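You operate a simulated robot arm through the tools that you are given. There is no shell and no other tool. Be economical: measure what you need, move in short steps, check, and stop when the job is done.

The job below is to be done with a simulated two-armed robot. You get a single attempt, and the scene is never put back.

Task
Swap the tube's teal roll for the orange one and post the tube.
Fine: hold the tube still for the pull; teal roll in the inner pocket of the rack; tube upright in the post tray, the note in the tray too. Set down upright: poster roll, poster tube.

Only the result counts: the job must be done as asked and must still hold three seconds after the hand-in. Knocking over, shifting, dropping, spilling or breaking anything else fails it.

Robot
Two 7-joint arms with fingered hands on one trunk, on a base that drives. Base frame: it is fixed to the floor where the robot stands at the start and does not move with it; the origin is under the middle of the robot, x ahead of it, y to its left, z up; the surface under the hand at the start is at about z = 0.82. Lengths are in m, angles in degrees, forces in N, time in s.
The left shoulder is at the start at [0.022, 0.214, 1.283], the right one opposite. With the tool pointing down near the work surface each hand reaches from about 0.12 to 0.58 m from the robot's upright axis, wherever it stands, measured 20 degrees to its own side. Places, roughly: inner pocket of the poster rack [0.5, 0.4, 0.8]; inside of the brown poster tube [0.5, 0, 0.8]; post tray [0.5, -0.5, 0.8]. Payload 3.3 kg a hand.
The TCP of each hand is the grasp point between the finger pads, 0.026 m short of the fingertips. In the tool frame z runs along the fingers and y along their closing line. The gripper opens to 0.132 m. The gripper's body begins 0.073 m behind the TCP. The gripper is a hand of 2 fingers: y runs from the thumb to the fingers, the wrist lies at [0, 0, -0.224] in the tool frame.
Orientation is told as [roll, pitch, yaw] about the base's x, y, z axes, in that order, counted from this pose: with the fingers straight down and closing along the base's y, the tool's x points along the base's -x, its y along +y and its z along -z.

Tools
- The arms move only by the tool servo_tool. It takes "left_commands", "right_commands" or both (then of equal length, played together; a hand with none holds still); each is a list that holds one entry, the list of rows, each a list of 6 numbers: the shift along the tool's x, y, z in cm, then the turn, a rotation vector about the tool's x, y, z in degrees. In form: [[[tx, ty, tz, wx, wy, wz], ...]]. A call has 1 to 20 rows; each row shifts and turns the commanded pose from where the row before left it, along the tool's axes as they then stand. A row lasts 0.2 s, in which the tool goes at most 0.05 m and 8.6 degrees; a call with a longer step from one row to the next is refused whole. Where a pose cannot be reached the arm comes as near as it can. A force on the tool above 40 N (or 10 N above the force at the start of the call, whichever is more), or a blocked arm, ends the call early, and 0.2 s more pass. In this call time passes only in rows, and 0.2 s behind the last. It gives the time, the measured TCP pose, the force on the tool (base axes), the opening and the grip force at its end, in the units of the frame above (readings bear some noise), with the torque about the TCP (base axes, N m) and any sound that the robot's microphone picked up.
- Cameras (640 x 400 px; columns grow to the right, rows downward): "scene" is now at [0.0831, -0.0294, 1.4428]; the picture's right is [-0.26, -0.97, 0.00], its down [-0.70, 0.19, -0.69] and it looks along [0.67, -0.18, -0.72] (base axes); focal length 251 px, centre (320, 200). "left" rides on the left gripper at [-0.066, -0.003, -0.099] in its tool frame; the picture's right is [0.04, -1.00, 0.00], its down [0.83, 0.03, -0.55] and it looks along [0.55, 0.02, 0.83] (tool axes); focal length 261 px, centre (320, 200). "right" rides on the right gripper at [0.066, -0.003, -0.099] in its tool frame; the picture's right is [0.04, 1.00, 0.00], its down [-0.83, 0.03, -0.55] and it looks along [-0.55, 0.02, 0.83] (tool axes); focal length 261 px, centre (320, 200). There is no depth. A picture from a camera that has moved, and an enlarged one, comes with that camera's place and axes in the base frame and with its lens. The place of the scene camera against the robot may be out by one fixed shift of up to 0.012 m in any direction.
- camera(camera): a new picture of that camera. It takes no simulated time.
- lift_body(by): slides the trunk up (or, below 0, down) by that many m; the arms and the scene camera ride with it, the base frame stays. It gives what a move gives, with no picture.
- steer(legs): drives the robot by 1 to 6 legs, each [ahead, left, turn to the left] in m, m and degrees, along the robot's own axes; the way and the turn of a leg run together, so that a leg with both is an arc; at most 1.5 m and 180 degrees a leg. The arms and the cameras ride along, it lands a little off, and it stops where it bumps. It gives what a move gives.
- curl_fingers(finger1, thumb_bend, hand): sets how far each is bent, from 0 (flat) to 100 (curled in); at 30 the hand is open as for a grip, at 70 the pads meet at the TCP. One left out holds its place. A second passes; each finger stops where it meets its share of the squeeze, and holds until it gets a number again. It is the only way to open and close the hand. It gives what a move gives, with no picture; readings hold the bend of each and the force on the fingers (four entries, about 0 where the hand has none), thumb and palm.
- head_to(pan, tilt): turns the head with the scene camera to pan (to the left, within 86 degrees either way) and tilt (down, from -29 to 69), counted from straight ahead of the robot. It gives what a move gives.
- inspect(camera, box): a new picture of the part [left, top, right, bottom] of that camera's present view, enlarged. It takes no simulated time.
- finish_job(): hands the job in; it is judged then, once.

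Work in short steps. Places have to be worked out from the pictures, the camera data and where the tool is seen: move nearer, look again, correct. Check each grasp and each placing, and mend what went wrong. You have 120 turns and 100 pictures in all, those below and enlarged ones among them. Open the grippers and draw the arms clear of the work before you hand the job in, unless the task says otherwise; then end with one line.

The tools are called after "Emit:" as name(argument=value, ...) on one line, values as JSON. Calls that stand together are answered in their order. servo_tool: Moves the arms, as the interface text tells. Its arguments: {"type":"object","properties":{"left_commands":{"type":"array","items":{"type":"array","items":{"type":"array","items":{"type":"number"}}}},"right_commands":{"type":"array","items":{"type":"array","items":{"type":"array","items":{"type":"number"}}}}},"required":[]} The other tools are called the same way: lift_body (by) slides the trunk up or down; curl_fingers (finger1, thumb_bend, hand) moves the fingers one by one; steer (legs) drives the base; head_to (pan, tilt) turns the head that bears the scene camera; camera (camera) takes a picture; inspect (camera, box) takes an enlarged picture of a part of a camera's view; finish_job () hands the job in.

At the start:

```text
t: 0.0
left_position: [0.4009, 0.0792, 1.1999]
left_tool_rot: [0.1, 0.0, -0.1]
left_wrist_force: [0.1, 0.0, -1.0]
left_ft_torque: [-0.05, 0.01, -0.01]
left_opening: 0.1317
left_grasp_force: 0.0
left_shape: jaw
left_bend: [30.0, 30.0]
left_finger forces: [0.1, 0.0, 0.1, 0.1, 0.0, 0.0]
right_position: [0.4249, -0.3701, 1.1628]
right_tool_rot: [-0.1, -0.1, 0.0]
right_wrist_force: [0.3, 0.3, 0.1]
right_ft_torque: [-0.01, -0.02, -0.01]
right_opening: 0.132
right_grasp_force: 0.0
right_shape: jaw
right_bend: [30.0, 30.0]
right_finger forces: [0.1, 0.0, 0.0, 0.0, 0.1, 0.0]
trunk travel left (down, up): [-0.564, 0.197]
robot x, y, heading: [-0.0028, -0.0001, -0.1]
head pan, tilt: [-15.0, 46.4]
```

scene: 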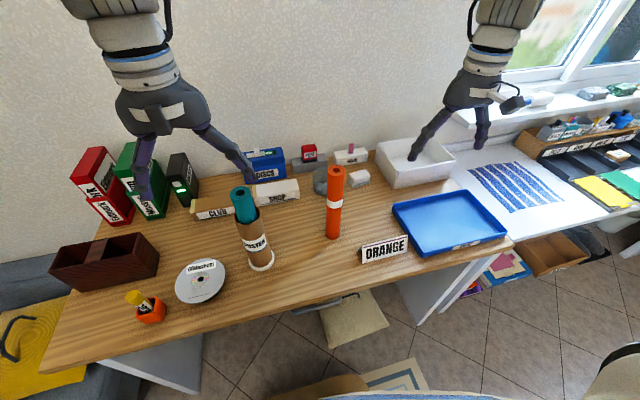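
right: 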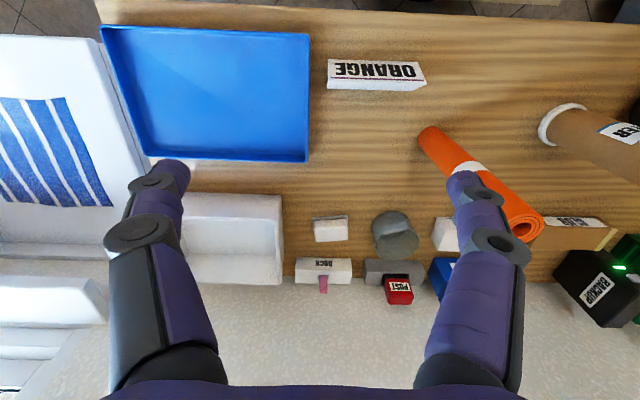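
left: 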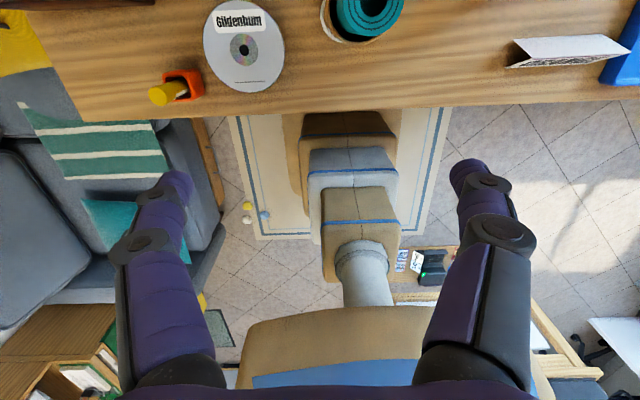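

I start by enlarging the work area to identify the tube, rolls, rack, tray and the note.

Emit:
inspect(camera="scene", box=[180, 140, 420, 290])

Emit:
inspect(camera="scene", box=[30, 180, 270, 330])

Emit:
inspect(camera="scene", box=[340, 130, 580, 280])

```text
2.67 times, centred on (300, 215) of scene
camera zoom: at [0.0831, -0.0294, 1.4428], right [-0.26, -0.97, 0.0], down [-0.7, 0.19, -0.69], along [0.67, -0.18, -0.72], focal length 668 px, centre (373, 160)
```

zoom: 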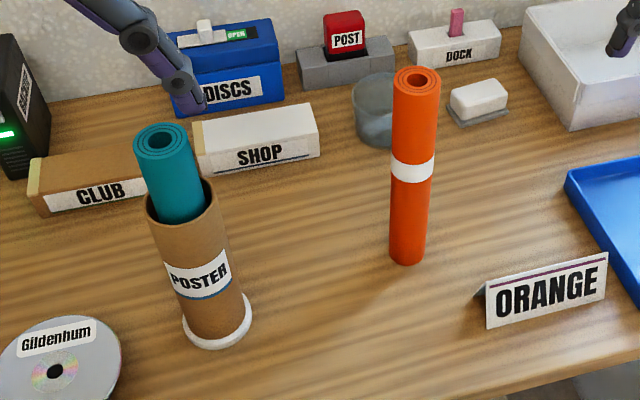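

```text
2.67 times, centred on (150, 255) of scene
camera zoom: at [0.0831, -0.0294, 1.4428], right [-0.26, -0.97, 0.0], down [-0.7, 0.19, -0.69], along [0.67, -0.18, -0.72], focal length 668 px, centre (773, 53)
```

zoom: 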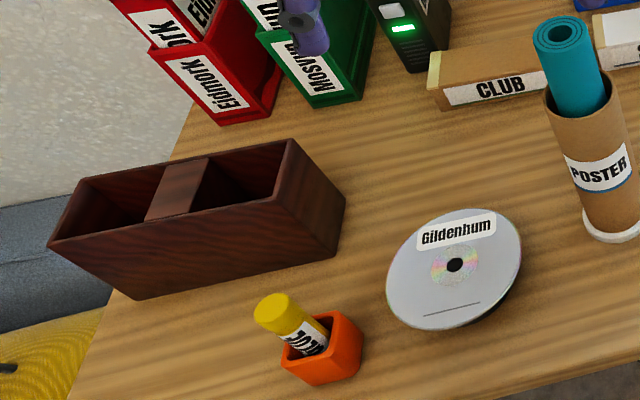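

```text
2.67 times, centred on (460, 205) of scene
camera zoom: at [0.0831, -0.0294, 1.4428], right [-0.26, -0.97, 0.0], down [-0.7, 0.19, -0.69], along [0.67, -0.18, -0.72], focal length 668 px, centre (-53, 187)
```

zoom: 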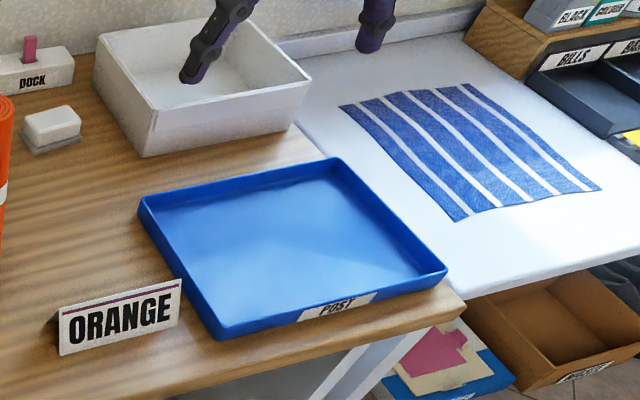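

The note is likely the "ORANGE" tent card; the rack's right pocket is the inner one. I estimate tube ≈ (0.475, 0.034), rim z≈1.0, teal top z≈1.08, and orange roll ≈ (0.50,-0.18). I'll bring the left hand above the tube at height and turn the right hand toward a front-right approach.

Emit:
servo_tool(left_commands=[[[-2, -1.2, -1, 0, 0, 0], [-2, -1.2, -1, 0, 0, 0], [-2, -1.2, -1, 0, 0, 0], [-1.7, -1.1, -1, 0, 0, 0], [0, 0, 0, 0, 0, 0], [0, 0, 0, 0, 0, 0], [0, 0, 0, 0, 0, 0], [0, 0, 0, 0, 0, 0], [0, 0, 0, 0, 0, 0], [0, 0, 0, 0, 0, 0], [0, 0, 0, 0, 0, 0], [0, 0, 0, 0, 0, 0]]], right_commands=[[[1, 0, 0, 0, 0, -7.5], [1, 0, 0, 0, 0, -7.5], [1, 0, 0, 0, 0, -7.5], [1, 0, 0, 0, 0, -7.5], [0, 0, 0, 0, -7.5, 0], [0, 0, 0, 0, -7.5, 0], [0, 0, 0, 0, -7.5, 0], [0, 0, 0, 0, -7.5, 0], [0, 0, 0, 0, -7.5, 0], [0, 0, 0, 0, -7.5, 0], [0, 0, 0, 0, -7.5, 0], [0, 0, 0, 0, -7.5, 0]]])

```text
t: 2.8
left_position: [0.463, 0.0753, 1.2426]
left_tool_rot: [-4.2, -0.4, 4.1]
left_wrist_force: [0.1, 0.8, -0.3]
left_ft_torque: [-0.03, 0.01, 0.01]
left_opening: 0.1318
left_grasp_force: 0.0
left_shape: jaw
left_bend: [30.0, 30.0]
left_finger forces: [0.0, 0.0, 0.0, 0.0, 0.1, 0.0]
left hand out of reach, approached as far as the arm can: row 3, 4
right_position: [0.3853, -0.3769, 1.1628]
right_tool_rot: [-0.1, -60.0, 30.2]
right_wrist_force: [-0.2, -0.4, 0.5]
right_ft_torque: [0.02, -0.02, 0.02]
right_opening: 0.1317
right_grasp_force: 0.0
right_shape: jaw
right_bend: [30.0, 30.0]
right_finger forces: [0.1, 0.1, 0.1, 0.1, 0.1, 0.1]
trunk travel left (down, up): [-0.564, 0.197]
robot x, y, heading: [-0.0002, 0.0019, 0.1]
head pan, tilt: [-15.0, 46.4]
stopped in row 12 (left hand): the arm was blocked; the commanded pose is now the measured one
```

The left arm is at its limit at this height, so I'll raise the trunk to give it reach.

Emit:
lift_body(by=0.19)

```text
t: 4.9
left_position: [0.4602, 0.0721, 1.4323]
left_tool_rot: [-4.2, -0.3, 3.8]
left_wrist_force: [-0.2, 1.1, -0.1]
left_ft_torque: [0.02, 0.01, 0.01]
left_opening: 0.1319
left_grasp_force: 0.1
left_shape: jaw
left_bend: [30.0, 30.0]
left_finger forces: [0.0, 0.0, 0.0, 0.0, 0.0, 0.1]
right_position: [0.3859, -0.3781, 1.3527]
right_tool_rot: [-0.2, -60.0, 30.2]
right_wrist_force: [-0.1, 0.4, -0.2]
right_ft_torque: [0.01, 0.03, -0.05]
right_opening: 0.1318
right_grasp_force: 0.0
right_shape: jaw
right_bend: [30.0, 30.0]
right_finger forces: [0.0, 0.1, 0.0, 0.1, 0.0, 0.0]
trunk travel left (down, up): [-0.754, 0.007]
robot x, y, heading: [0.0008, 0.0011, -0.2]
head pan, tilt: [-15.0, 46.4]
```

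I now lower both hands: left to z≈1.25 above the teal roll, right to a staging spot in front-right of the tube.

Emit:
servo_tool(left_commands=[[[0, 0, 3, -2.1, 0, 1.9], [0, 0, 3, -2.1, 0, 1.9], [0, 0, 3, 0, 0, 0], [0, 0, 3, 0, 0, 0], [-0.6, -1.3, 2, 0, 0, 0], [-0.6, -1.3, 2, 0, 0, 0], [-0.6, -1.4, 2, 0, 0, 0], [0, 0, 0, 0, 0, 0]]], right_commands=[[[2.78, 1.64, 2.01, 0, 0, 0], [2.78, 1.64, 2.01, 0, 0, 0], [2.78, 1.64, 2.01, 0, 0, 0], [2.78, 1.64, 2.01, 0, 0, 0], [2.78, 1.64, 2.01, 0, 0, 0], [2.78, 1.64, 2.01, 0, 0, 0], [2.78, 1.64, 2.01, 0, 0, 0], [2.78, 1.64, 2.01, 0, 0, 0]]])

Emit:
camera(camera="scene")

Emit:
camera(camera="right")

Emit:
camera(camera="left")

```text
t: 6.9
left_position: [0.4976, 0.0597, 1.2612]
left_tool_rot: [-2.1, -0.6, 4.6]
left_wrist_force: [-1.1, 0.2, 0.4]
left_ft_torque: [-0.02, 0.03, 0.01]
left_opening: 0.1318
left_grasp_force: 0.1
left_shape: jaw
left_bend: [30.0, 30.0]
left_finger forces: [0.0, 0.1, 0.0, 0.0, 0.0, 0.0]
right_position: [0.3438, -0.2483, 1.0777]
right_tool_rot: [-0.3, -59.9, 30.1]
right_wrist_force: [-0.3, 0.1, -0.4]
right_ft_torque: [-0.01, 0.0, -0.01]
right_opening: 0.1318
right_grasp_force: 0.0
right_shape: jaw
right_bend: [30.0, 30.0]
right_finger forces: [0.0, 0.0, 0.1, 0.0, 0.0, 0.1]
trunk travel left (down, up): [-0.754, 0.007]
robot x, y, heading: [0.0012, 0.0015, 0.1]
head pan, tilt: [-15.0, 46.4]
stopped in row 8 (left hand): the arm was blocked; the commanded pose is now the measured one
```

```text
93 pictures are left
camera scene: at [0.0808, -0.0292, 1.6329], right [-0.26, -0.97, 0.0], down [-0.7, 0.19, -0.69], along [0.67, -0.18, -0.72], focal length 251 px, centre (320, 200)
```

scene: 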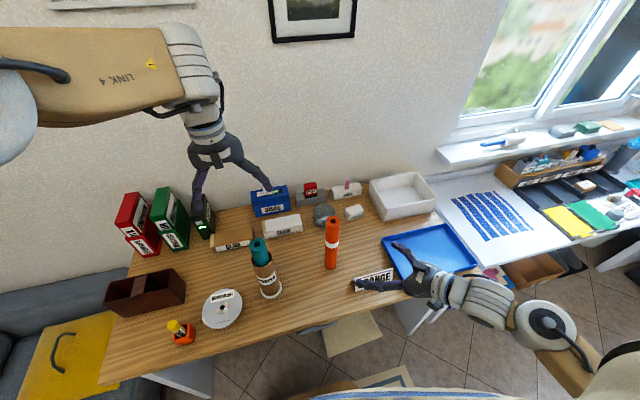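

```text
92 pictures are left
camera right: at [0.2434, -0.311, 1.0698], right [-0.52, 0.86, -0.04], down [-0.07, 0.0, 1.0], along [0.85, 0.52, 0.06], focal length 261 px, centre (320, 200)
```

right: 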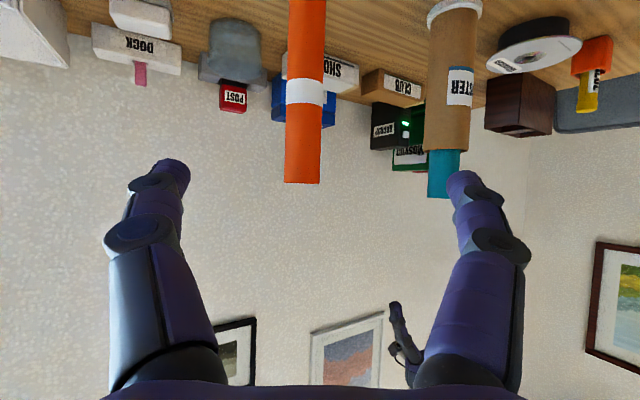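

```text
91 pictures are left
camera left: at [0.563, 0.0648, 1.3606], right [0.04, -1.0, 0.04], down [-0.84, -0.01, 0.54], along [-0.54, -0.05, -0.84], focal length 261 px, centre (320, 200)
```

left: 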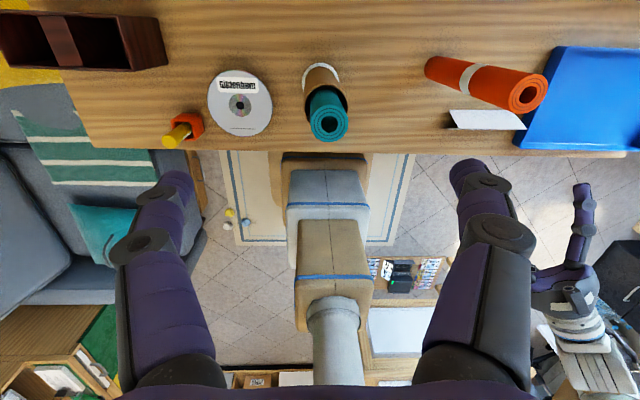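

Left wrist view puts the teal roll near (0.48, 0.045) in the left hand's frame; orange and tube are undisturbed. I'll descend the left hand partway with a correction and re-check, right holds.

Emit:
servo_tool(left_commands=[[[0, 0, 2.2, -1, 0, 2], [0, 0, 2.2, -1, 0, 2], [0.9, -0.7, 2.2, 0, 0, 0], [0.9, -0.7, 2.2, 0, 0, 0], [0, 0, 2.2, 0, 0, 0]]])

Emit:
camera(camera="left")

```text
t: 8.1
left_position: [0.4906, 0.0541, 1.1563]
left_tool_rot: [-0.4, -1.0, 2.4]
left_wrist_force: [-1.3, -1.5, 0.4]
left_ft_torque: [0.0, -0.01, -0.01]
left_opening: 0.1318
left_grasp_force: 0.1
left_shape: jaw
left_bend: [30.0, 30.0]
left_finger forces: [0.1, 0.0, 0.0, 0.1, 0.1, 0.1]
right_position: [0.3443, -0.25, 1.078]
right_tool_rot: [-0.2, -59.9, 30.1]
right_wrist_force: [-0.1, -0.3, -0.4]
right_ft_torque: [-0.03, 0.01, 0.01]
right_opening: 0.1316
right_grasp_force: 0.1
right_shape: jaw
right_bend: [30.0, 30.0]
right_finger forces: [0.1, 0.0, 0.0, 0.1, 0.1, 0.1]
trunk travel left (down, up): [-0.754, 0.007]
robot x, y, heading: [-0.0014, 0.0005, 0.2]
head pan, tilt: [-15.0, 46.4]
```

```text
90 pictures are left
camera left: at [0.5548, 0.0559, 1.2558], right [0.0, -1.0, 0.01], down [-0.84, 0.0, 0.54], along [-0.54, -0.01, -0.84], focal length 261 px, centre (320, 200)
```

left: 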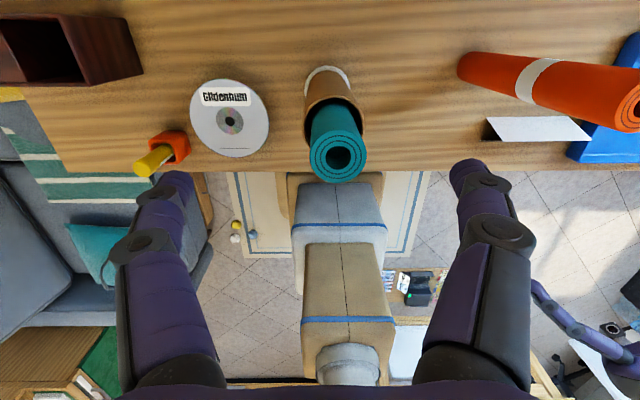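

Teal top reads ≈(0.479,0.041,1.08), diameter ≈0.041. I'll center the left hand over it while bringing the right hand to pre-grasp in front of the tube, then look.

Emit:
servo_tool(left_commands=[[[0.5, -0.6, 0, 0, 0, 1.2], [0.5, -0.6, 0, 0, 0, 1.2], [0, 0, 0, 0, 0, 0], [0, 0, 0, 0, 0, 0], [0, 0, 0, 0, 0, 0], [0, 0, 0, 0, 0, 0], [0, 0, 0, 0, 0, 0]]], right_commands=[[[0.09, 2.59, 2.64, 0, 0, 0], [0.09, 2.59, 2.64, 0, 0, 0], [0.09, 2.59, 2.64, 0, 0, 0], [0.09, 2.59, 2.64, 0, 0, 0], [0.09, 2.59, 2.64, 0, 0, 0], [0.09, 2.59, 2.64, 0, 0, 0], [0.09, 2.59, 2.64, 0, 0, 0]]])

Emit:
camera(camera="right")

Emit:
camera(camera="left")

```text
t: 9.7
left_position: [0.4808, 0.0489, 1.1525]
left_tool_rot: [-0.5, -0.7, 0.6]
left_wrist_force: [0.3, 0.4, -0.3]
left_ft_torque: [-0.03, 0.02, 0.0]
left_opening: 0.1319
left_grasp_force: 0.1
left_shape: jaw
left_bend: [30.0, 30.0]
left_finger forces: [0.1, 0.0, 0.1, 0.0, 0.0, 0.1]
right_position: [0.3918, -0.0147, 0.9817]
right_tool_rot: [-0.3, -59.9, 30.2]
right_wrist_force: [-0.5, 0.8, -0.1]
right_ft_torque: [0.01, -0.03, -0.02]
right_opening: 0.132
right_grasp_force: 0.1
right_shape: jaw
right_bend: [30.0, 30.0]
right_finger forces: [0.1, 0.0, 0.0, 0.0, 0.0, 0.0]
trunk travel left (down, up): [-0.754, 0.007]
robot x, y, heading: [0.0021, 0.0035, 0.2]
head pan, tilt: [-15.0, 46.4]
```

```text
89 pictures are left
camera right: at [0.2905, -0.0753, 0.973], right [-0.52, 0.86, -0.04], down [-0.07, 0.0, 1.0], along [0.85, 0.52, 0.06], focal length 261 px, centre (320, 200)
```

right: 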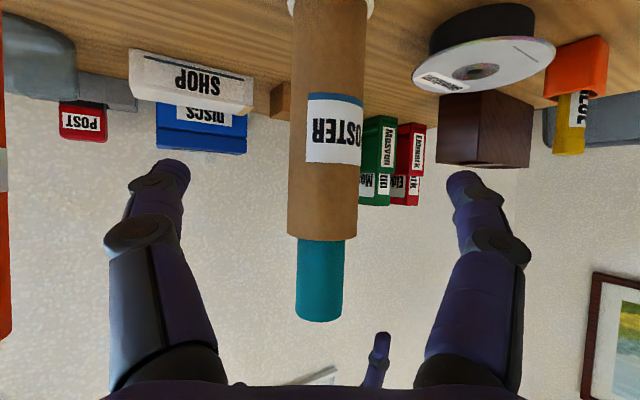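

```text
88 pictures are left
camera left: at [0.5466, 0.0476, 1.2521], right [-0.03, -1.0, 0.01], down [-0.84, 0.03, 0.54], along [-0.54, 0.01, -0.84], focal length 261 px, centre (320, 200)
```

left: 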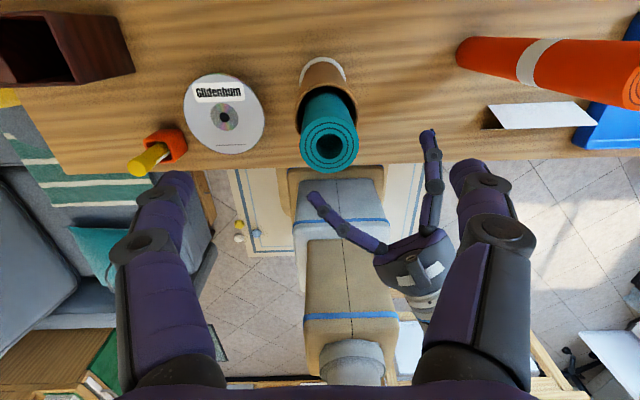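

Both hands align well. I advance the right hand around the tube (≈11.8 cm along its tool axis) and trim the left by a few mm.

Emit:
servo_tool(left_commands=[[[0.3, -0.5, 0, 0, 0, 0], [0, 0, 0, 0, 0, 0], [0, 0, 0, 0, 0, 0], [0, 0, 0, 0, 0, 0], [0, 0, 0, 0, 0, 0], [0, 0, 0, 0, 0, 0], [0, 0, 0, 0, 0, 0]]], right_commands=[[[0, 0.3, 1.6, 0, 0, 0], [0, 0, 1.7, 0, 0, 0], [0, 0, 1.7, 0, 0, 0], [0, 0, 1.7, 0, 0, 0], [0, 0, 1.7, 0, 0, 0], [0, 0, 1.7, 0, 0, 0], [0, 0, 1.7, 0, 0, 0]]])

Emit:
camera(camera="right")

Emit:
camera(camera="scene")

Emit:
camera(camera="left")

```text
t: 11.5
left_position: [0.4802, 0.0485, 1.1541]
left_tool_rot: [-0.9, -0.8, 1.1]
left_wrist_force: [0.4, -0.9, -0.6]
left_ft_torque: [0.02, 0.0, 0.02]
left_opening: 0.1316
left_grasp_force: 0.1
left_shape: jaw
left_bend: [30.0, 30.0]
left_finger forces: [0.0, 0.2, 0.1, 0.0, 0.0, 0.0]
right_position: [0.4655, -0.0492, 0.8921]
right_tool_rot: [-9.2, -55.7, 35.4]
right_wrist_force: [-0.8, 0.6, -0.5]
right_ft_torque: [0.0, -0.02, 0.01]
right_opening: 0.1321
right_grasp_force: 0.1
right_shape: jaw
right_bend: [30.0, 30.0]
right_finger forces: [0.0, 0.0, 0.0, 0.1, 0.0, 0.0]
right hand out of reach, approached as far as the arm can: row 7
trunk travel left (down, up): [-0.754, 0.007]
robot x, y, heading: [0.0011, -0.0024, 0.1]
head pan, tilt: [-15.0, 46.4]
stopped in row 7 (right hand): the arm was blocked; the commanded pose is now the measured one
```

```text
87 pictures are left
camera right: at [0.3626, -0.107, 0.8926], right [-0.48, 0.87, -0.12], down [-0.05, 0.11, 0.99], along [0.87, 0.49, -0.01], focal length 261 px, centre (320, 200)
```

right: 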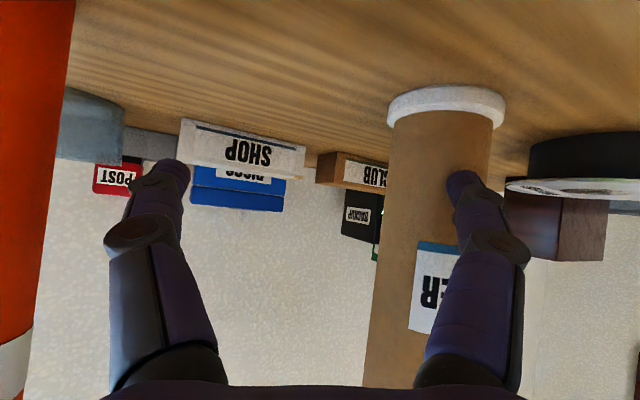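

```text
86 pictures are left
camera scene: at [0.0808, -0.0296, 1.6329], right [-0.26, -0.97, 0.0], down [-0.7, 0.19, -0.69], along [0.67, -0.18, -0.72], focal length 251 px, centre (320, 200)
```

scene: 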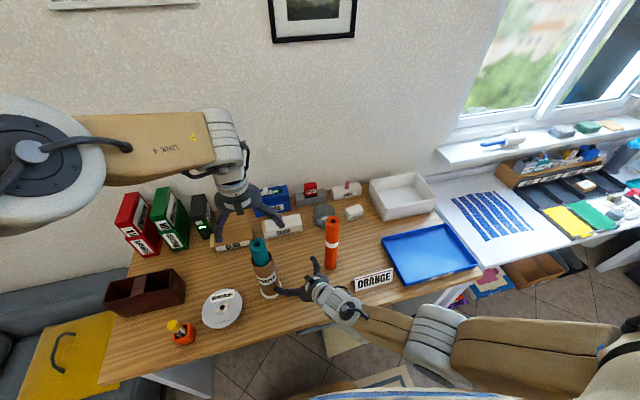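

```text
85 pictures are left
camera left: at [0.5451, 0.0474, 1.2539], right [-0.02, -1.0, 0.01], down [-0.84, 0.03, 0.54], along [-0.54, 0.0, -0.84], focal length 261 px, centre (320, 200)
```

left: 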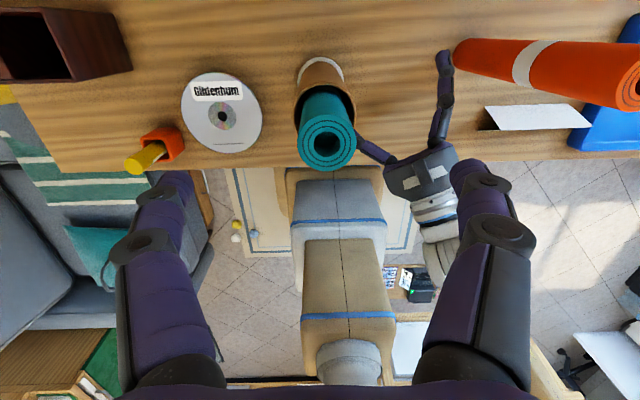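

The right arm ran out of reach with the trunk this high. I'll retract it back and up and square it, leaving the left hand above the teal roll.

Emit:
servo_tool(right_commands=[[[0, 0, -2, 0, 0, 0], [0, 0, -2, 0, 0, 0], [0, 0, -2, 0, 0, 0], [0, 0, -2, 0, 0, 0], [0, 0, -2, 0, 0, 0], [0, 0, -2, -3, -1.5, 0], [-2, 0, -2, -3, -1.5, 0], [-2, 0, -2, -3.2, -1.3, 0], [-2, 0, 0, 0, 0, 0], [-2, 0, 0, 0, 0, 0]]])

Emit:
steer(legs=[[0.05, 0, 0]])

```text
t: 13.7
left_position: [0.48, 0.0466, 1.1547]
left_tool_rot: [-0.9, -0.9, 1.2]
left_wrist_force: [0.2, 0.6, -0.6]
left_ft_torque: [0.05, -0.03, 0.01]
left_opening: 0.1319
left_grasp_force: 0.0
left_shape: jaw
left_bend: [30.0, 30.0]
left_finger forces: [0.1, 0.0, 0.0, 0.0, 0.0, 0.1]
right_position: [0.3802, -0.0783, 1.0479]
right_tool_rot: [-0.3, -60.1, 36.0]
right_wrist_force: [-0.1, -0.5, 0.1]
right_ft_torque: [0.01, 0.03, -0.01]
right_opening: 0.1319
right_grasp_force: 0.1
right_shape: jaw
right_bend: [30.0, 30.0]
right_finger forces: [0.0, 0.0, 0.0, 0.1, 0.1, 0.1]
trunk travel left (down, up): [-0.754, 0.007]
robot x, y, heading: [-0.0024, 0.0008, -0.2]
head pan, tilt: [-15.0, 46.4]
```

```text
t: 14.6
left_position: [0.5325, 0.0472, 1.153]
left_tool_rot: [-0.9, -0.6, 1.1]
left_wrist_force: [0.5, 0.3, -0.5]
left_ft_torque: [0.01, 0.01, -0.01]
left_opening: 0.1319
left_grasp_force: 0.2
left_shape: jaw
left_bend: [30.0, 30.0]
left_finger forces: [0.0, 0.0, 0.0, 0.0, 0.0, 0.0]
right_position: [0.431, -0.0794, 1.0461]
right_tool_rot: [-0.3, -60.0, 35.9]
right_wrist_force: [1.2, 0.4, -0.5]
right_ft_torque: [0.0, 0.05, 0.04]
right_opening: 0.1317
right_grasp_force: 0.0
right_shape: jaw
right_bend: [30.0, 30.0]
right_finger forces: [0.0, 0.0, 0.0, 0.0, 0.0, 0.0]
trunk travel left (down, up): [-0.754, 0.007]
robot x, y, heading: [0.0508, -0.001, -0.2]
head pan, tilt: [-15.0, 46.4]
```

The base moved ahead 5 cm without a bump. I re-center the left hand over the teal roll and shift the right to its pre-grasp line, then lower the trunk 6 cm.

Emit:
servo_tool(left_commands=[[[1.8, -0.2, 0, 0, 0, 0], [1.8, -0.2, 0, 0, 0, 0], [1.7, 0, 0, 0, 0, 0], [0, 0, 0, 0, 0, 0]]], right_commands=[[[0, 1.7, 0, 0, 0, 0], [0, 1.7, 0, 0, 0, 0], [0, 1.7, 0, 0, 0, 0], [0, 1.6, 0, 0, 0, 0]]])

Emit:
lift_body(by=-0.06)

Emit:
camera(camera="left")

Emit:
camera(camera="right")

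```text
t: 15.6
left_position: [0.4773, 0.041, 1.1545]
left_tool_rot: [-1.0, -0.7, 1.1]
left_wrist_force: [0.0, 0.6, 0.1]
left_ft_torque: [0.04, -0.01, -0.04]
left_opening: 0.1319
left_grasp_force: 0.2
left_shape: jaw
left_bend: [30.0, 30.0]
left_finger forces: [0.1, 0.0, 0.0, 0.0, 0.0, 0.1]
right_position: [0.3917, -0.0248, 1.0473]
right_tool_rot: [-0.5, -60.0, 36.1]
right_wrist_force: [0.6, 0.4, -0.9]
right_ft_torque: [-0.01, 0.01, -0.04]
right_opening: 0.1318
right_grasp_force: 0.0
right_shape: jaw
right_bend: [30.0, 30.0]
right_finger forces: [0.0, 0.0, 0.0, 0.0, 0.0, 0.1]
trunk travel left (down, up): [-0.754, 0.007]
robot x, y, heading: [0.0502, -0.0005, 0.2]
head pan, tilt: [-15.0, 46.4]
```

```text
t: 16.6
left_position: [0.4775, 0.0419, 1.0939]
left_tool_rot: [-0.9, -0.8, 1.1]
left_wrist_force: [-0.6, 0.6, 0.4]
left_ft_torque: [0.01, 0.01, 0.0]
left_opening: 0.132
left_grasp_force: 0.0
left_shape: jaw
left_bend: [30.0, 30.0]
left_finger forces: [0.1, 0.0, 0.1, 0.1, 0.0, 0.1]
right_position: [0.3918, -0.0247, 0.9868]
right_tool_rot: [-0.4, -60.2, 36.1]
right_wrist_force: [-0.5, -0.6, -0.9]
right_ft_torque: [0.02, -0.01, 0.0]
right_opening: 0.1321
right_grasp_force: 0.1
right_shape: jaw
right_bend: [30.0, 30.0]
right_finger forces: [0.0, 0.0, 0.0, 0.0, 0.0, 0.0]
trunk travel left (down, up): [-0.694, 0.067]
robot x, y, heading: [0.052, -0.0004, -0.1]
head pan, tilt: [-15.0, 46.4]
```

```text
84 pictures are left
camera left: at [0.5426, 0.0423, 1.1936], right [-0.02, -1.0, 0.01], down [-0.84, 0.03, 0.54], along [-0.54, 0.0, -0.84], focal length 261 px, centre (320, 200)
```

left: 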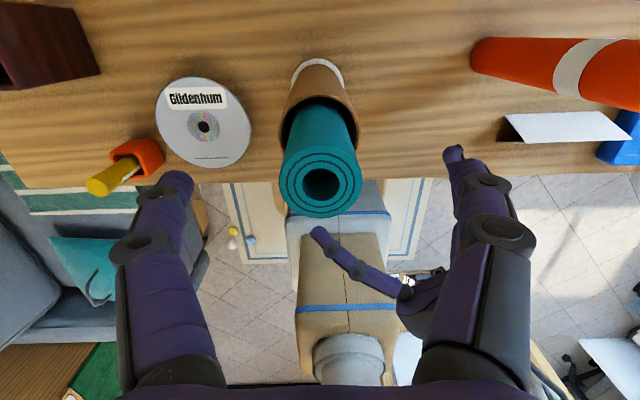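

```text
83 pictures are left
camera right: at [0.2967, -0.0962, 0.9796], right [-0.6, 0.8, -0.04], down [-0.07, -0.01, 1.0], along [0.8, 0.6, 0.06], focal length 261 px, centre (320, 200)
```

right: 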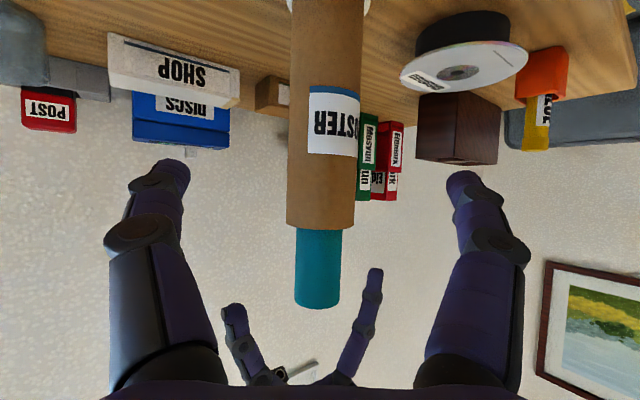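

Both are centered. Advance the right hand 12 cm onto the tube.

Emit:
servo_tool(right_commands=[[[0, 0.1, 1.7, 0, 0, 0], [0, 0.1, 1.7, 0, 0, 0], [0, 0.1, 1.7, 0, 0, 0], [0, 0, 1.7, 0, 0, 0], [0, 0, 1.7, 0, 0, 0], [0, 0, 1.7, 0, 0, 0], [0, 0, 1.7, 0, 0, 0]]])

Emit:
camera(camera="right")

```text
t: 18.2
left_position: [0.4786, 0.0424, 1.0942]
left_tool_rot: [-0.9, -0.8, 1.2]
left_wrist_force: [-0.4, -0.1, -0.2]
left_ft_torque: [-0.01, -0.01, 0.02]
left_opening: 0.1318
left_grasp_force: 0.1
left_shape: jaw
left_bend: [30.0, 30.0]
left_finger forces: [0.0, 0.1, 0.0, 0.1, 0.0, 0.1]
right_position: [0.475, 0.0375, 0.9277]
right_tool_rot: [-0.5, -60.0, 36.0]
right_wrist_force: [0.3, 0.3, -0.2]
right_ft_torque: [-0.02, -0.01, -0.01]
right_opening: 0.1316
right_grasp_force: 0.1
right_shape: jaw
right_bend: [30.0, 30.0]
right_finger forces: [0.0, 0.1, 0.0, 0.0, 0.0, 0.0]
trunk travel left (down, up): [-0.694, 0.067]
robot x, y, heading: [0.0527, -0.0007, -0.1]
head pan, tilt: [-15.0, 46.4]
```

```text
82 pictures are left
camera right: at [0.3798, -0.0333, 0.9186], right [-0.6, 0.8, -0.04], down [-0.07, -0.01, 1.0], along [0.8, 0.6, 0.06], focal length 261 px, centre (320, 200)
```

right: 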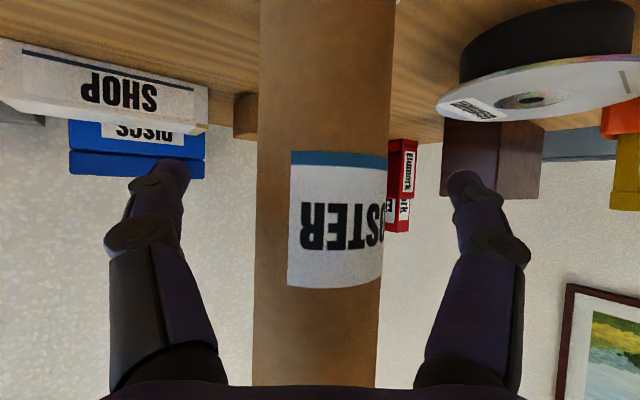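

The tube is centered between the right fingers (outer ≈0.06 m). Close the right hand in stages.

Emit:
curl_fingers(hand="right", finger1=50, thumb_bend=50)

Emit:
curl_fingers(hand="right", finger1=56, thumb_bend=56)

Emit:
camera(camera="right")

```text
t: 19.2
left_position: [0.4778, 0.0419, 1.0944]
left_tool_rot: [-1.0, -0.8, 1.1]
left_wrist_force: [-0.4, -0.1, 0.3]
left_ft_torque: [0.0, 0.04, -0.01]
left_opening: 0.1319
left_grasp_force: 0.0
left_shape: jaw
left_bend: [30.0, 30.0]
left_finger forces: [0.0, 0.0, 0.0, 0.1, 0.1, 0.0]
right_position: [0.4754, 0.038, 0.9283]
right_tool_rot: [-0.4, -60.1, 36.0]
right_wrist_force: [0.4, 0.1, 0.8]
right_ft_torque: [-0.03, 0.0, -0.04]
right_opening: 0.0671
right_grasp_force: 0.0
right_shape: fingers
right_bend: [50.0, 50.0]
right_finger forces: [0.0, 0.0, 0.1, 0.1, 0.0, 0.0]
trunk travel left (down, up): [-0.694, 0.067]
robot x, y, heading: [0.052, 0.001, 0.0]
head pan, tilt: [-15.0, 46.4]
```

```text
t: 20.2
left_position: [0.4773, 0.0417, 1.0954]
left_tool_rot: [-1.0, -0.7, 1.1]
left_wrist_force: [0.2, -0.6, 0.0]
left_ft_torque: [0.0, 0.0, -0.01]
left_opening: 0.1322
left_grasp_force: 0.1
left_shape: jaw
left_bend: [30.0, 30.0]
left_finger forces: [0.0, 0.1, 0.0, 0.0, 0.0, 0.0]
right_position: [0.4743, 0.0375, 0.9266]
right_tool_rot: [-0.4, -60.2, 35.9]
right_wrist_force: [1.6, 0.1, 0.2]
right_ft_torque: [-0.01, 0.04, -0.01]
right_opening: 0.0512
right_grasp_force: 1.5
right_shape: fingers
right_bend: [54.0, 55.0]
right_finger forces: [1.1, 0.0, 0.1, 0.0, 1.6, 0.1]
trunk travel left (down, up): [-0.694, 0.067]
robot x, y, heading: [0.0469, 0.0023, 0.2]
head pan, tilt: [-15.0, 46.4]
```

```text
81 pictures are left
camera right: at [0.3794, -0.0335, 0.9189], right [-0.6, 0.8, -0.04], down [-0.07, -0.01, 1.0], along [0.8, 0.6, 0.06], focal length 261 px, centre (320, 200)
```

right: 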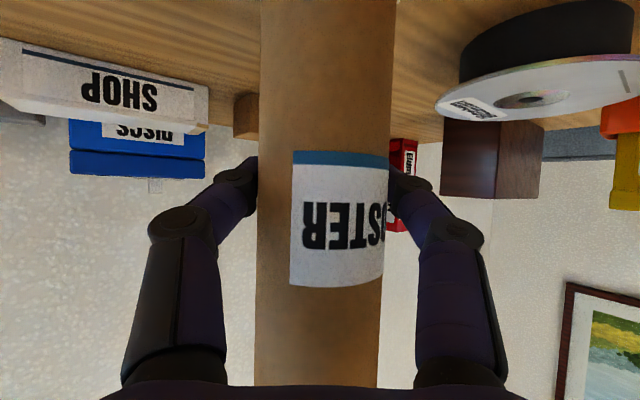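

Light contact on both sides. I firm the right grip and lower the left hand 4 cm around the teal roll.

Emit:
curl_fingers(hand="right", finger1=64, thumb_bend=64)

Emit:
servo_tool(left_commands=[[[0, 0, 1, 0, 0, 0], [0, 0, 1, 0, 0, 0], [0, 0, 1, 0, 0, 0], [0, 0, 1, 0, 0, 0]]])

Emit:
camera(camera="left")

Emit:
inspect(camera="scene", box=[180, 150, 420, 300])

```text
t: 21.2
left_position: [0.4771, 0.0426, 1.0939]
left_tool_rot: [-0.9, -0.8, 1.1]
left_wrist_force: [0.1, -0.2, 0.2]
left_ft_torque: [-0.01, 0.03, -0.01]
left_opening: 0.1319
left_grasp_force: 0.0
left_shape: jaw
left_bend: [30.0, 30.0]
left_finger forces: [0.1, 0.0, 0.1, 0.0, 0.0, 0.1]
right_position: [0.4748, 0.0371, 0.9267]
right_tool_rot: [-0.4, -60.1, 36.0]
right_wrist_force: [0.6, -1.0, 1.5]
right_ft_torque: [0.04, -0.02, 0.02]
right_opening: 0.0471
right_grasp_force: 8.1
right_shape: fingers
right_bend: [54.0, 61.0]
right_finger forces: [8.6, 0.0, 0.1, 0.0, 8.5, 0.1]
trunk travel left (down, up): [-0.694, 0.067]
robot x, y, heading: [0.0515, -0.0018, 0.1]
head pan, tilt: [-15.0, 46.4]
```

```text
t: 22.2
left_position: [0.4786, 0.0412, 1.0541]
left_tool_rot: [-0.9, -0.8, 1.1]
left_wrist_force: [0.6, 0.1, 0.4]
left_ft_torque: [-0.01, 0.0, 0.01]
left_opening: 0.1319
left_grasp_force: 0.0
left_shape: jaw
left_bend: [30.0, 30.0]
left_finger forces: [0.0, 0.0, 0.0, 0.1, 0.1, 0.1]
right_position: [0.4743, 0.0388, 0.9267]
right_tool_rot: [-0.4, -60.1, 35.9]
right_wrist_force: [0.8, 0.3, 0.4]
right_ft_torque: [0.01, 0.0, 0.01]
right_opening: 0.0474
right_grasp_force: 8.9
right_shape: fingers
right_bend: [54.0, 61.0]
right_finger forces: [8.6, 0.1, 0.0, 0.1, 8.3, 0.0]
trunk travel left (down, up): [-0.694, 0.067]
robot x, y, heading: [0.0482, -0.0008, -0.2]
head pan, tilt: [-15.0, 46.4]
```

```text
80 pictures are left
camera left: at [0.5431, 0.0422, 1.1536], right [-0.02, -1.0, 0.01], down [-0.84, 0.03, 0.54], along [-0.54, 0.0, -0.84], focal length 261 px, centre (320, 200)
```

left: 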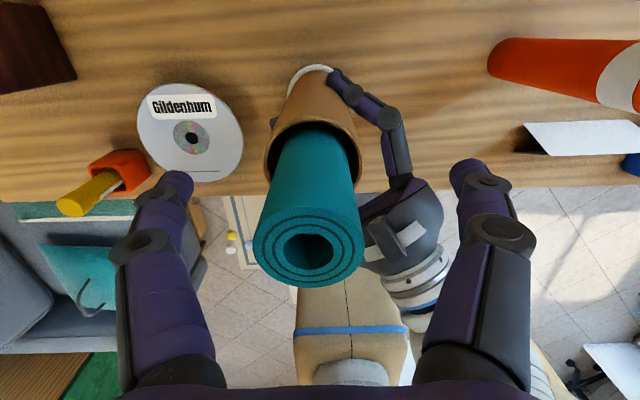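

```text
2.67 times, centred on (300, 225) of scene
camera zoom: at [0.1316, -0.0293, 1.5728], right [-0.26, -0.97, 0.0], down [-0.7, 0.19, -0.69], along [0.67, -0.18, -0.72], focal length 668 px, centre (373, 133)
```

zoom: 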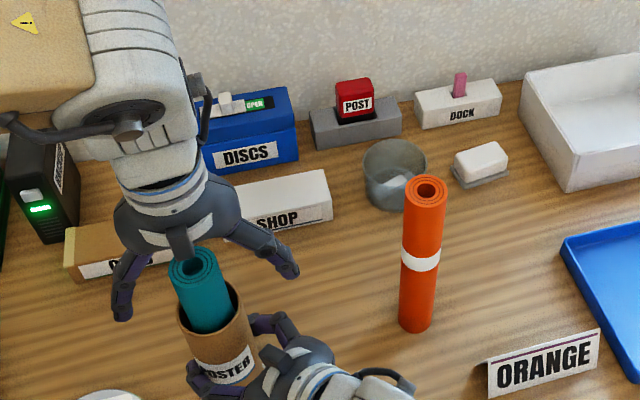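

Teal roll sits centered between the left fingers. Close left in stages.

Emit:
curl_fingers(hand="left", finger1=55, thumb_bend=55)

Emit:
curl_fingers(hand="left", finger1=65, thumb_bend=65)

Emit:
camera(camera="left")

```text
t: 23.2
left_position: [0.4785, 0.0405, 1.054]
left_tool_rot: [-0.9, -0.8, 1.1]
left_wrist_force: [0.3, -0.1, 0.2]
left_ft_torque: [0.01, 0.02, 0.03]
left_opening: 0.0501
left_grasp_force: 0.1
left_shape: fingers
left_bend: [55.0, 55.0]
left_finger forces: [0.0, 0.0, 0.0, 0.0, 0.0, 0.0]
right_position: [0.4741, 0.0381, 0.9262]
right_tool_rot: [-0.3, -60.1, 35.9]
right_wrist_force: [1.3, -0.8, 1.9]
right_ft_torque: [0.0, -0.02, 0.01]
right_opening: 0.0471
right_grasp_force: 8.5
right_shape: fingers
right_bend: [54.0, 61.0]
right_finger forces: [8.6, 0.0, 0.0, 0.0, 8.3, 0.1]
trunk travel left (down, up): [-0.694, 0.067]
robot x, y, heading: [0.0503, -0.0007, -0.0]
head pan, tilt: [-15.0, 46.4]
```

```text
t: 24.2
left_position: [0.4772, 0.0425, 1.0544]
left_tool_rot: [-0.9, -0.8, 1.1]
left_wrist_force: [0.0, 0.4, -0.8]
left_ft_torque: [0.01, -0.05, -0.02]
left_opening: 0.0368
left_grasp_force: 5.5
left_shape: fingers
left_bend: [58.0, 62.0]
left_finger forces: [5.7, 0.0, 0.0, 0.0, 5.5, 0.0]
right_position: [0.4743, 0.0382, 0.926]
right_tool_rot: [-0.5, -60.1, 36.0]
right_wrist_force: [-0.3, -1.8, 1.6]
right_ft_torque: [0.02, -0.01, 0.01]
right_opening: 0.0473
right_grasp_force: 9.0
right_shape: fingers
right_bend: [54.0, 61.0]
right_finger forces: [8.7, 0.1, 0.0, 0.0, 8.1, 0.2]
trunk travel left (down, up): [-0.694, 0.067]
robot x, y, heading: [0.0509, 0.0009, 0.2]
head pan, tilt: [-15.0, 46.4]
```

```text
78 pictures are left
camera left: at [0.543, 0.042, 1.1536], right [-0.02, -1.0, 0.01], down [-0.84, 0.03, 0.54], along [-0.54, 0.0, -0.84], focal length 261 px, centre (320, 200)
```

left: 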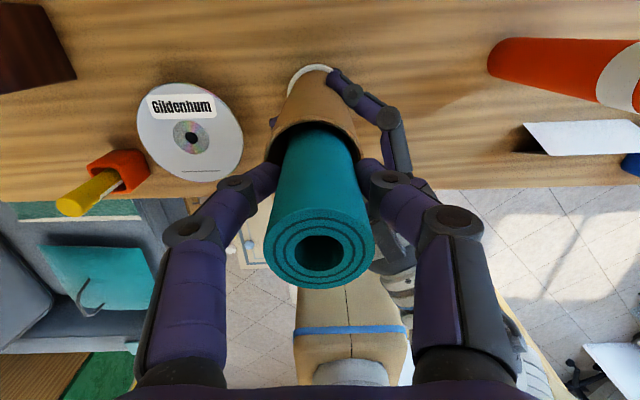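

Firm both grips and start the pull with 5 cm straight up.

Emit:
curl_fingers(hand="left", finger1=72, thumb_bend=72)

Emit:
curl_fingers(hand="right", finger1=72, thumb_bend=72)

Emit:
servo_tool(left_commands=[[[0, 0, -0.6, 0, 0, 0], [0, 0, -0.8, 0, 0, 0], [0, 0, -0.9, 0, 0, 0], [0, 0, -0.9, 0, 0, 0], [0, 0, -0.9, 0, 0, 0], [0, 0, -0.9, 0, 0, 0]]])

Emit:
camera(camera="left")

```text
t: 25.2
left_position: [0.4782, 0.043, 1.0547]
left_tool_rot: [-0.9, -0.8, 1.1]
left_wrist_force: [0.4, -0.1, -2.1]
left_ft_torque: [-0.05, 0.04, 0.01]
left_opening: 0.0353
left_grasp_force: 10.7
left_shape: fingers
left_bend: [57.0, 66.0]
left_finger forces: [10.6, 0.0, 0.0, 0.1, 11.0, 0.0]
right_position: [0.4732, 0.0373, 0.9267]
right_tool_rot: [-0.4, -60.2, 36.1]
right_wrist_force: [-0.3, 0.0, 2.5]
right_ft_torque: [0.0, -0.02, -0.03]
right_opening: 0.0471
right_grasp_force: 8.2
right_shape: fingers
right_bend: [54.0, 61.0]
right_finger forces: [8.8, 0.0, 0.1, 0.0, 8.0, 0.1]
trunk travel left (down, up): [-0.694, 0.067]
robot x, y, heading: [0.0503, 0.0023, -0.0]
head pan, tilt: [-15.0, 46.4]
```

```text
t: 26.2
left_position: [0.4785, 0.042, 1.0552]
left_tool_rot: [-0.9, -0.8, 1.1]
left_wrist_force: [-1.0, 0.1, 0.5]
left_ft_torque: [0.09, 0.05, 0.0]
left_opening: 0.0354
left_grasp_force: 11.3
left_shape: fingers
left_bend: [57.0, 66.0]
left_finger forces: [11.0, 0.1, 0.0, 0.0, 10.9, 0.0]
right_position: [0.474, 0.0365, 0.927]
right_tool_rot: [-0.3, -60.1, 35.9]
right_wrist_force: [1.6, -0.9, 0.9]
right_ft_torque: [0.07, 0.05, 0.0]
right_opening: 0.043
right_grasp_force: 12.9
right_shape: fingers
right_bend: [52.0, 66.0]
right_finger forces: [12.8, 0.1, 0.0, 0.0, 12.7, 0.1]
trunk travel left (down, up): [-0.694, 0.067]
robot x, y, heading: [0.0514, -0.0003, 0.2]
head pan, tilt: [-15.0, 46.4]
```

```text
t: 27.6
left_position: [0.4784, 0.0428, 1.1051]
left_tool_rot: [-0.9, -0.8, 1.1]
left_wrist_force: [-0.1, 1.4, -1.1]
left_ft_torque: [0.15, 0.03, -0.01]
left_opening: 0.0351
left_grasp_force: 10.6
left_shape: fingers
left_bend: [57.0, 66.0]
left_finger forces: [11.0, 0.0, 0.0, 0.0, 10.2, 0.1]
right_position: [0.4744, 0.038, 0.927]
right_tool_rot: [-0.4, -60.1, 35.9]
right_wrist_force: [0.6, -1.6, 0.8]
right_ft_torque: [0.08, 0.03, -0.02]
right_opening: 0.043
right_grasp_force: 12.6
right_shape: fingers
right_bend: [53.0, 67.0]
right_finger forces: [12.5, 0.0, 0.0, 0.1, 12.2, 0.0]
trunk travel left (down, up): [-0.694, 0.067]
robot x, y, heading: [0.05, -0.0003, -0.1]
head pan, tilt: [-15.0, 46.4]
```

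```text
77 pictures are left
camera left: at [0.5429, 0.042, 1.2037], right [-0.02, -1.0, 0.02], down [-0.84, 0.03, 0.54], along [-0.54, 0.0, -0.84], focal length 261 px, centre (320, 200)
```

left: 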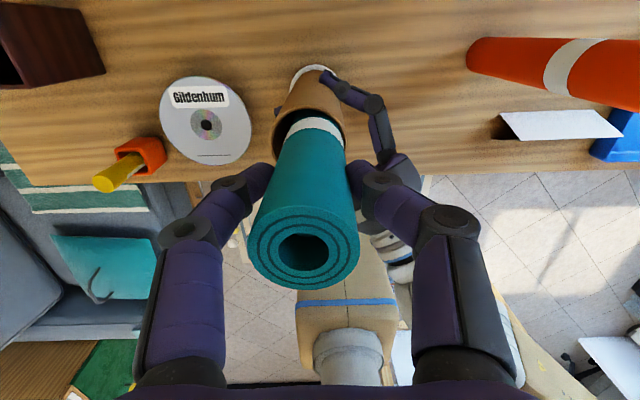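

The roll slides cleanly with the tube still. Continue 16.5 cm upward.

Emit:
servo_tool(left_commands=[[[0, 0, -1.1, 0, 0, 0], [0, 0, -1.1, 0, 0, 0], [0, 0, -1.1, 0, 0, 0], [0, 0, -1.1, 0, 0, 0], [0, 0, -1.1, 0, 0, 0], [0, 0, -1.1, 0, 0, 0], [0, 0, -1.1, 0, 0, 0], [0, 0, -1.1, 0, 0, 0], [0, 0, -1.1, 0, 0, 0], [0, 0, -1.1, 0, 0, 0], [0, 0, -1.1, 0, 0, 0], [0, 0, -1.1, 0, 0, 0], [0, 0, -1.1, 0, 0, 0], [0, 0, -1.1, 0, 0, 0], [0, 0, -1.1, 0, 0, 0]]])

Emit:
camera(camera="scene")

Emit:
camera(camera="left")

```text
t: 30.8
left_position: [0.4744, 0.0463, 1.2685]
left_tool_rot: [-0.9, -0.8, 1.1]
left_wrist_force: [0.1, 1.0, -0.1]
left_ft_torque: [0.02, 0.0, 0.0]
left_opening: 0.0353
left_grasp_force: 10.8
left_shape: fingers
left_bend: [57.0, 66.0]
left_finger forces: [10.5, 0.0, 0.1, 0.0, 11.0, 0.0]
right_position: [0.4735, 0.0387, 0.9268]
right_tool_rot: [-0.4, -60.1, 36.0]
right_wrist_force: [-0.2, 0.8, 0.4]
right_ft_torque: [0.03, 0.0, 0.02]
right_opening: 0.0426
right_grasp_force: 12.5
right_shape: fingers
right_bend: [53.0, 67.0]
right_finger forces: [13.2, 0.0, 0.0, 0.0, 11.6, 0.0]
trunk travel left (down, up): [-0.694, 0.067]
robot x, y, heading: [0.052, 0.0023, -0.1]
head pan, tilt: [-15.0, 46.4]
```

```text
76 pictures are left
camera scene: at [0.1314, -0.0293, 1.5728], right [-0.26, -0.97, 0.0], down [-0.7, 0.19, -0.69], along [0.67, -0.18, -0.72], focal length 251 px, centre (320, 200)
```

scene: 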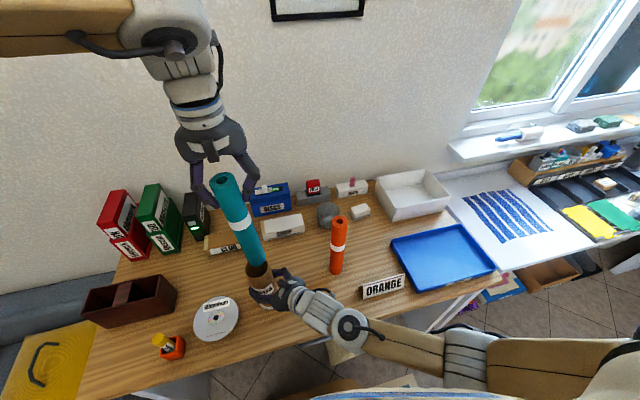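

```text
75 pictures are left
camera left: at [0.5397, 0.0463, 1.3681], right [-0.02, -1.0, 0.01], down [-0.84, 0.03, 0.54], along [-0.54, 0.0, -0.84], focal length 261 px, centre (320, 200)
```

left: 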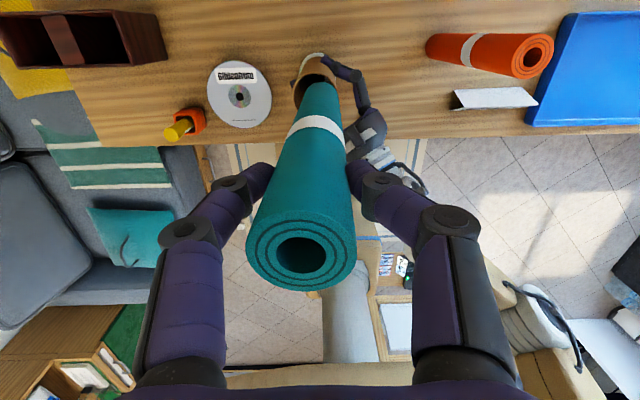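

I enlarge the view at the tube mouth to see whether the roll's bottom is clear.

Emit:
inspect(camera="left", box=[270, 30, 400, 150])

Emit:
inspect(camera="scene", box=[190, 160, 350, 320])

```text
3.33 times, centred on (335, 90) of left
camera zoom: at [0.5397, 0.0463, 1.3681], right [-0.02, -1.0, 0.01], down [-0.84, 0.03, 0.54], along [-0.54, 0.0, -0.84], focal length 869 px, centre (270, 567)
```

zoom: 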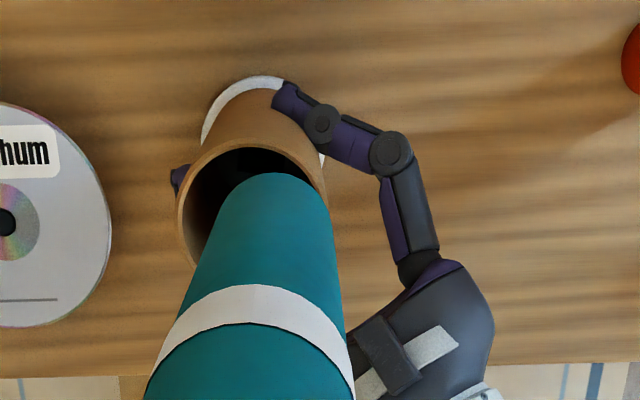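

```text
2.50 times, centred on (270, 240) of scene
camera zoom: at [0.1314, -0.0293, 1.5728], right [-0.26, -0.97, 0.0], down [-0.7, 0.19, -0.69], along [0.67, -0.18, -0.72], focal length 626 px, centre (445, 100)
```

zoom: 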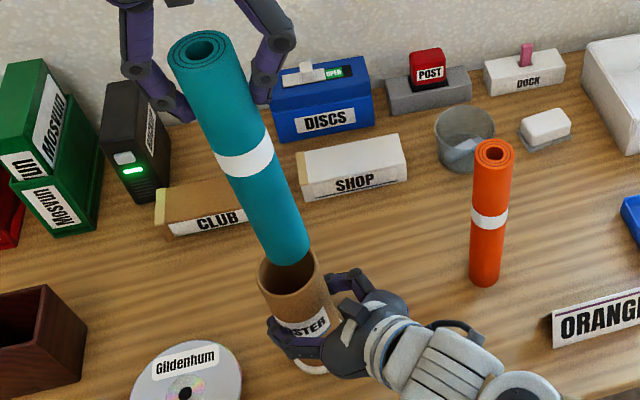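

The roll's lower end is right at the rim; lift 4 cm more for clearance.

Emit:
servo_tool(left_commands=[[[0, 0, -1, 0, 0, 0], [0, 0, -1, 0, 0, 0], [0, 0, -1, 0, 0, 0], [0, 0, -1, 0, 0, 0]]])

Emit:
inspect(camera="scene", box=[190, 160, 350, 320])

Emit:
inspect(camera="left", box=[270, 30, 400, 150])

```text
t: 31.8
left_position: [0.4752, 0.0443, 1.3098]
left_tool_rot: [-0.8, -0.8, 1.1]
left_wrist_force: [-1.0, -0.2, -0.6]
left_ft_torque: [0.01, 0.01, 0.0]
left_opening: 0.0352
left_grasp_force: 10.9
left_shape: fingers
left_bend: [57.0, 66.0]
left_finger forces: [10.4, 0.0, 0.1, 0.0, 10.9, 0.0]
right_position: [0.4734, 0.0369, 0.927]
right_tool_rot: [-0.4, -60.1, 36.0]
right_wrist_force: [0.5, -0.3, -0.2]
right_ft_torque: [0.04, 0.01, 0.0]
right_opening: 0.0426
right_grasp_force: 12.5
right_shape: fingers
right_bend: [53.0, 67.0]
right_finger forces: [13.1, 0.0, 0.0, 0.1, 11.6, 0.0]
trunk travel left (down, up): [-0.694, 0.067]
robot x, y, heading: [0.0525, -0.0018, -0.1]
head pan, tilt: [-15.0, 46.4]
```

```text
2.50 times, centred on (270, 240) of scene
camera zoom: at [0.1313, -0.0294, 1.5728], right [-0.26, -0.97, 0.0], down [-0.7, 0.19, -0.69], along [0.67, -0.18, -0.72], focal length 626 px, centre (445, 100)
```

zoom: 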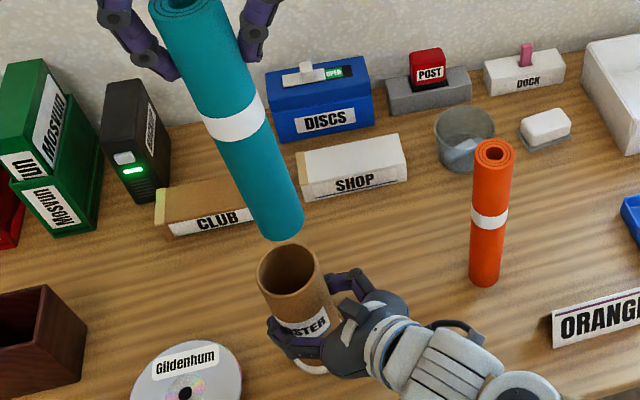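

```text
3.33 times, centred on (335, 90) of left
camera zoom: at [0.5393, 0.0446, 1.4092], right [-0.02, -1.0, 0.01], down [-0.84, 0.03, 0.54], along [-0.54, 0.0, -0.84], focal length 869 px, centre (270, 567)
```

zoom: 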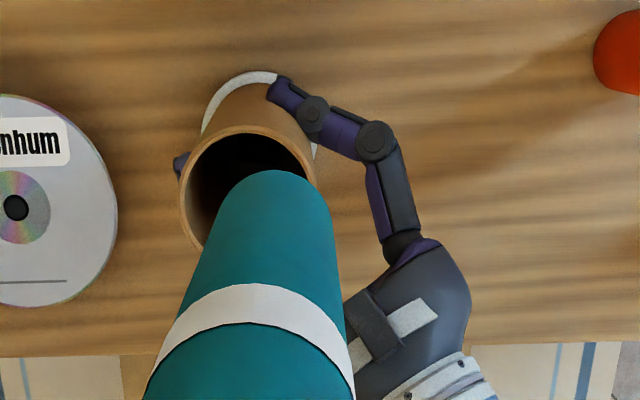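

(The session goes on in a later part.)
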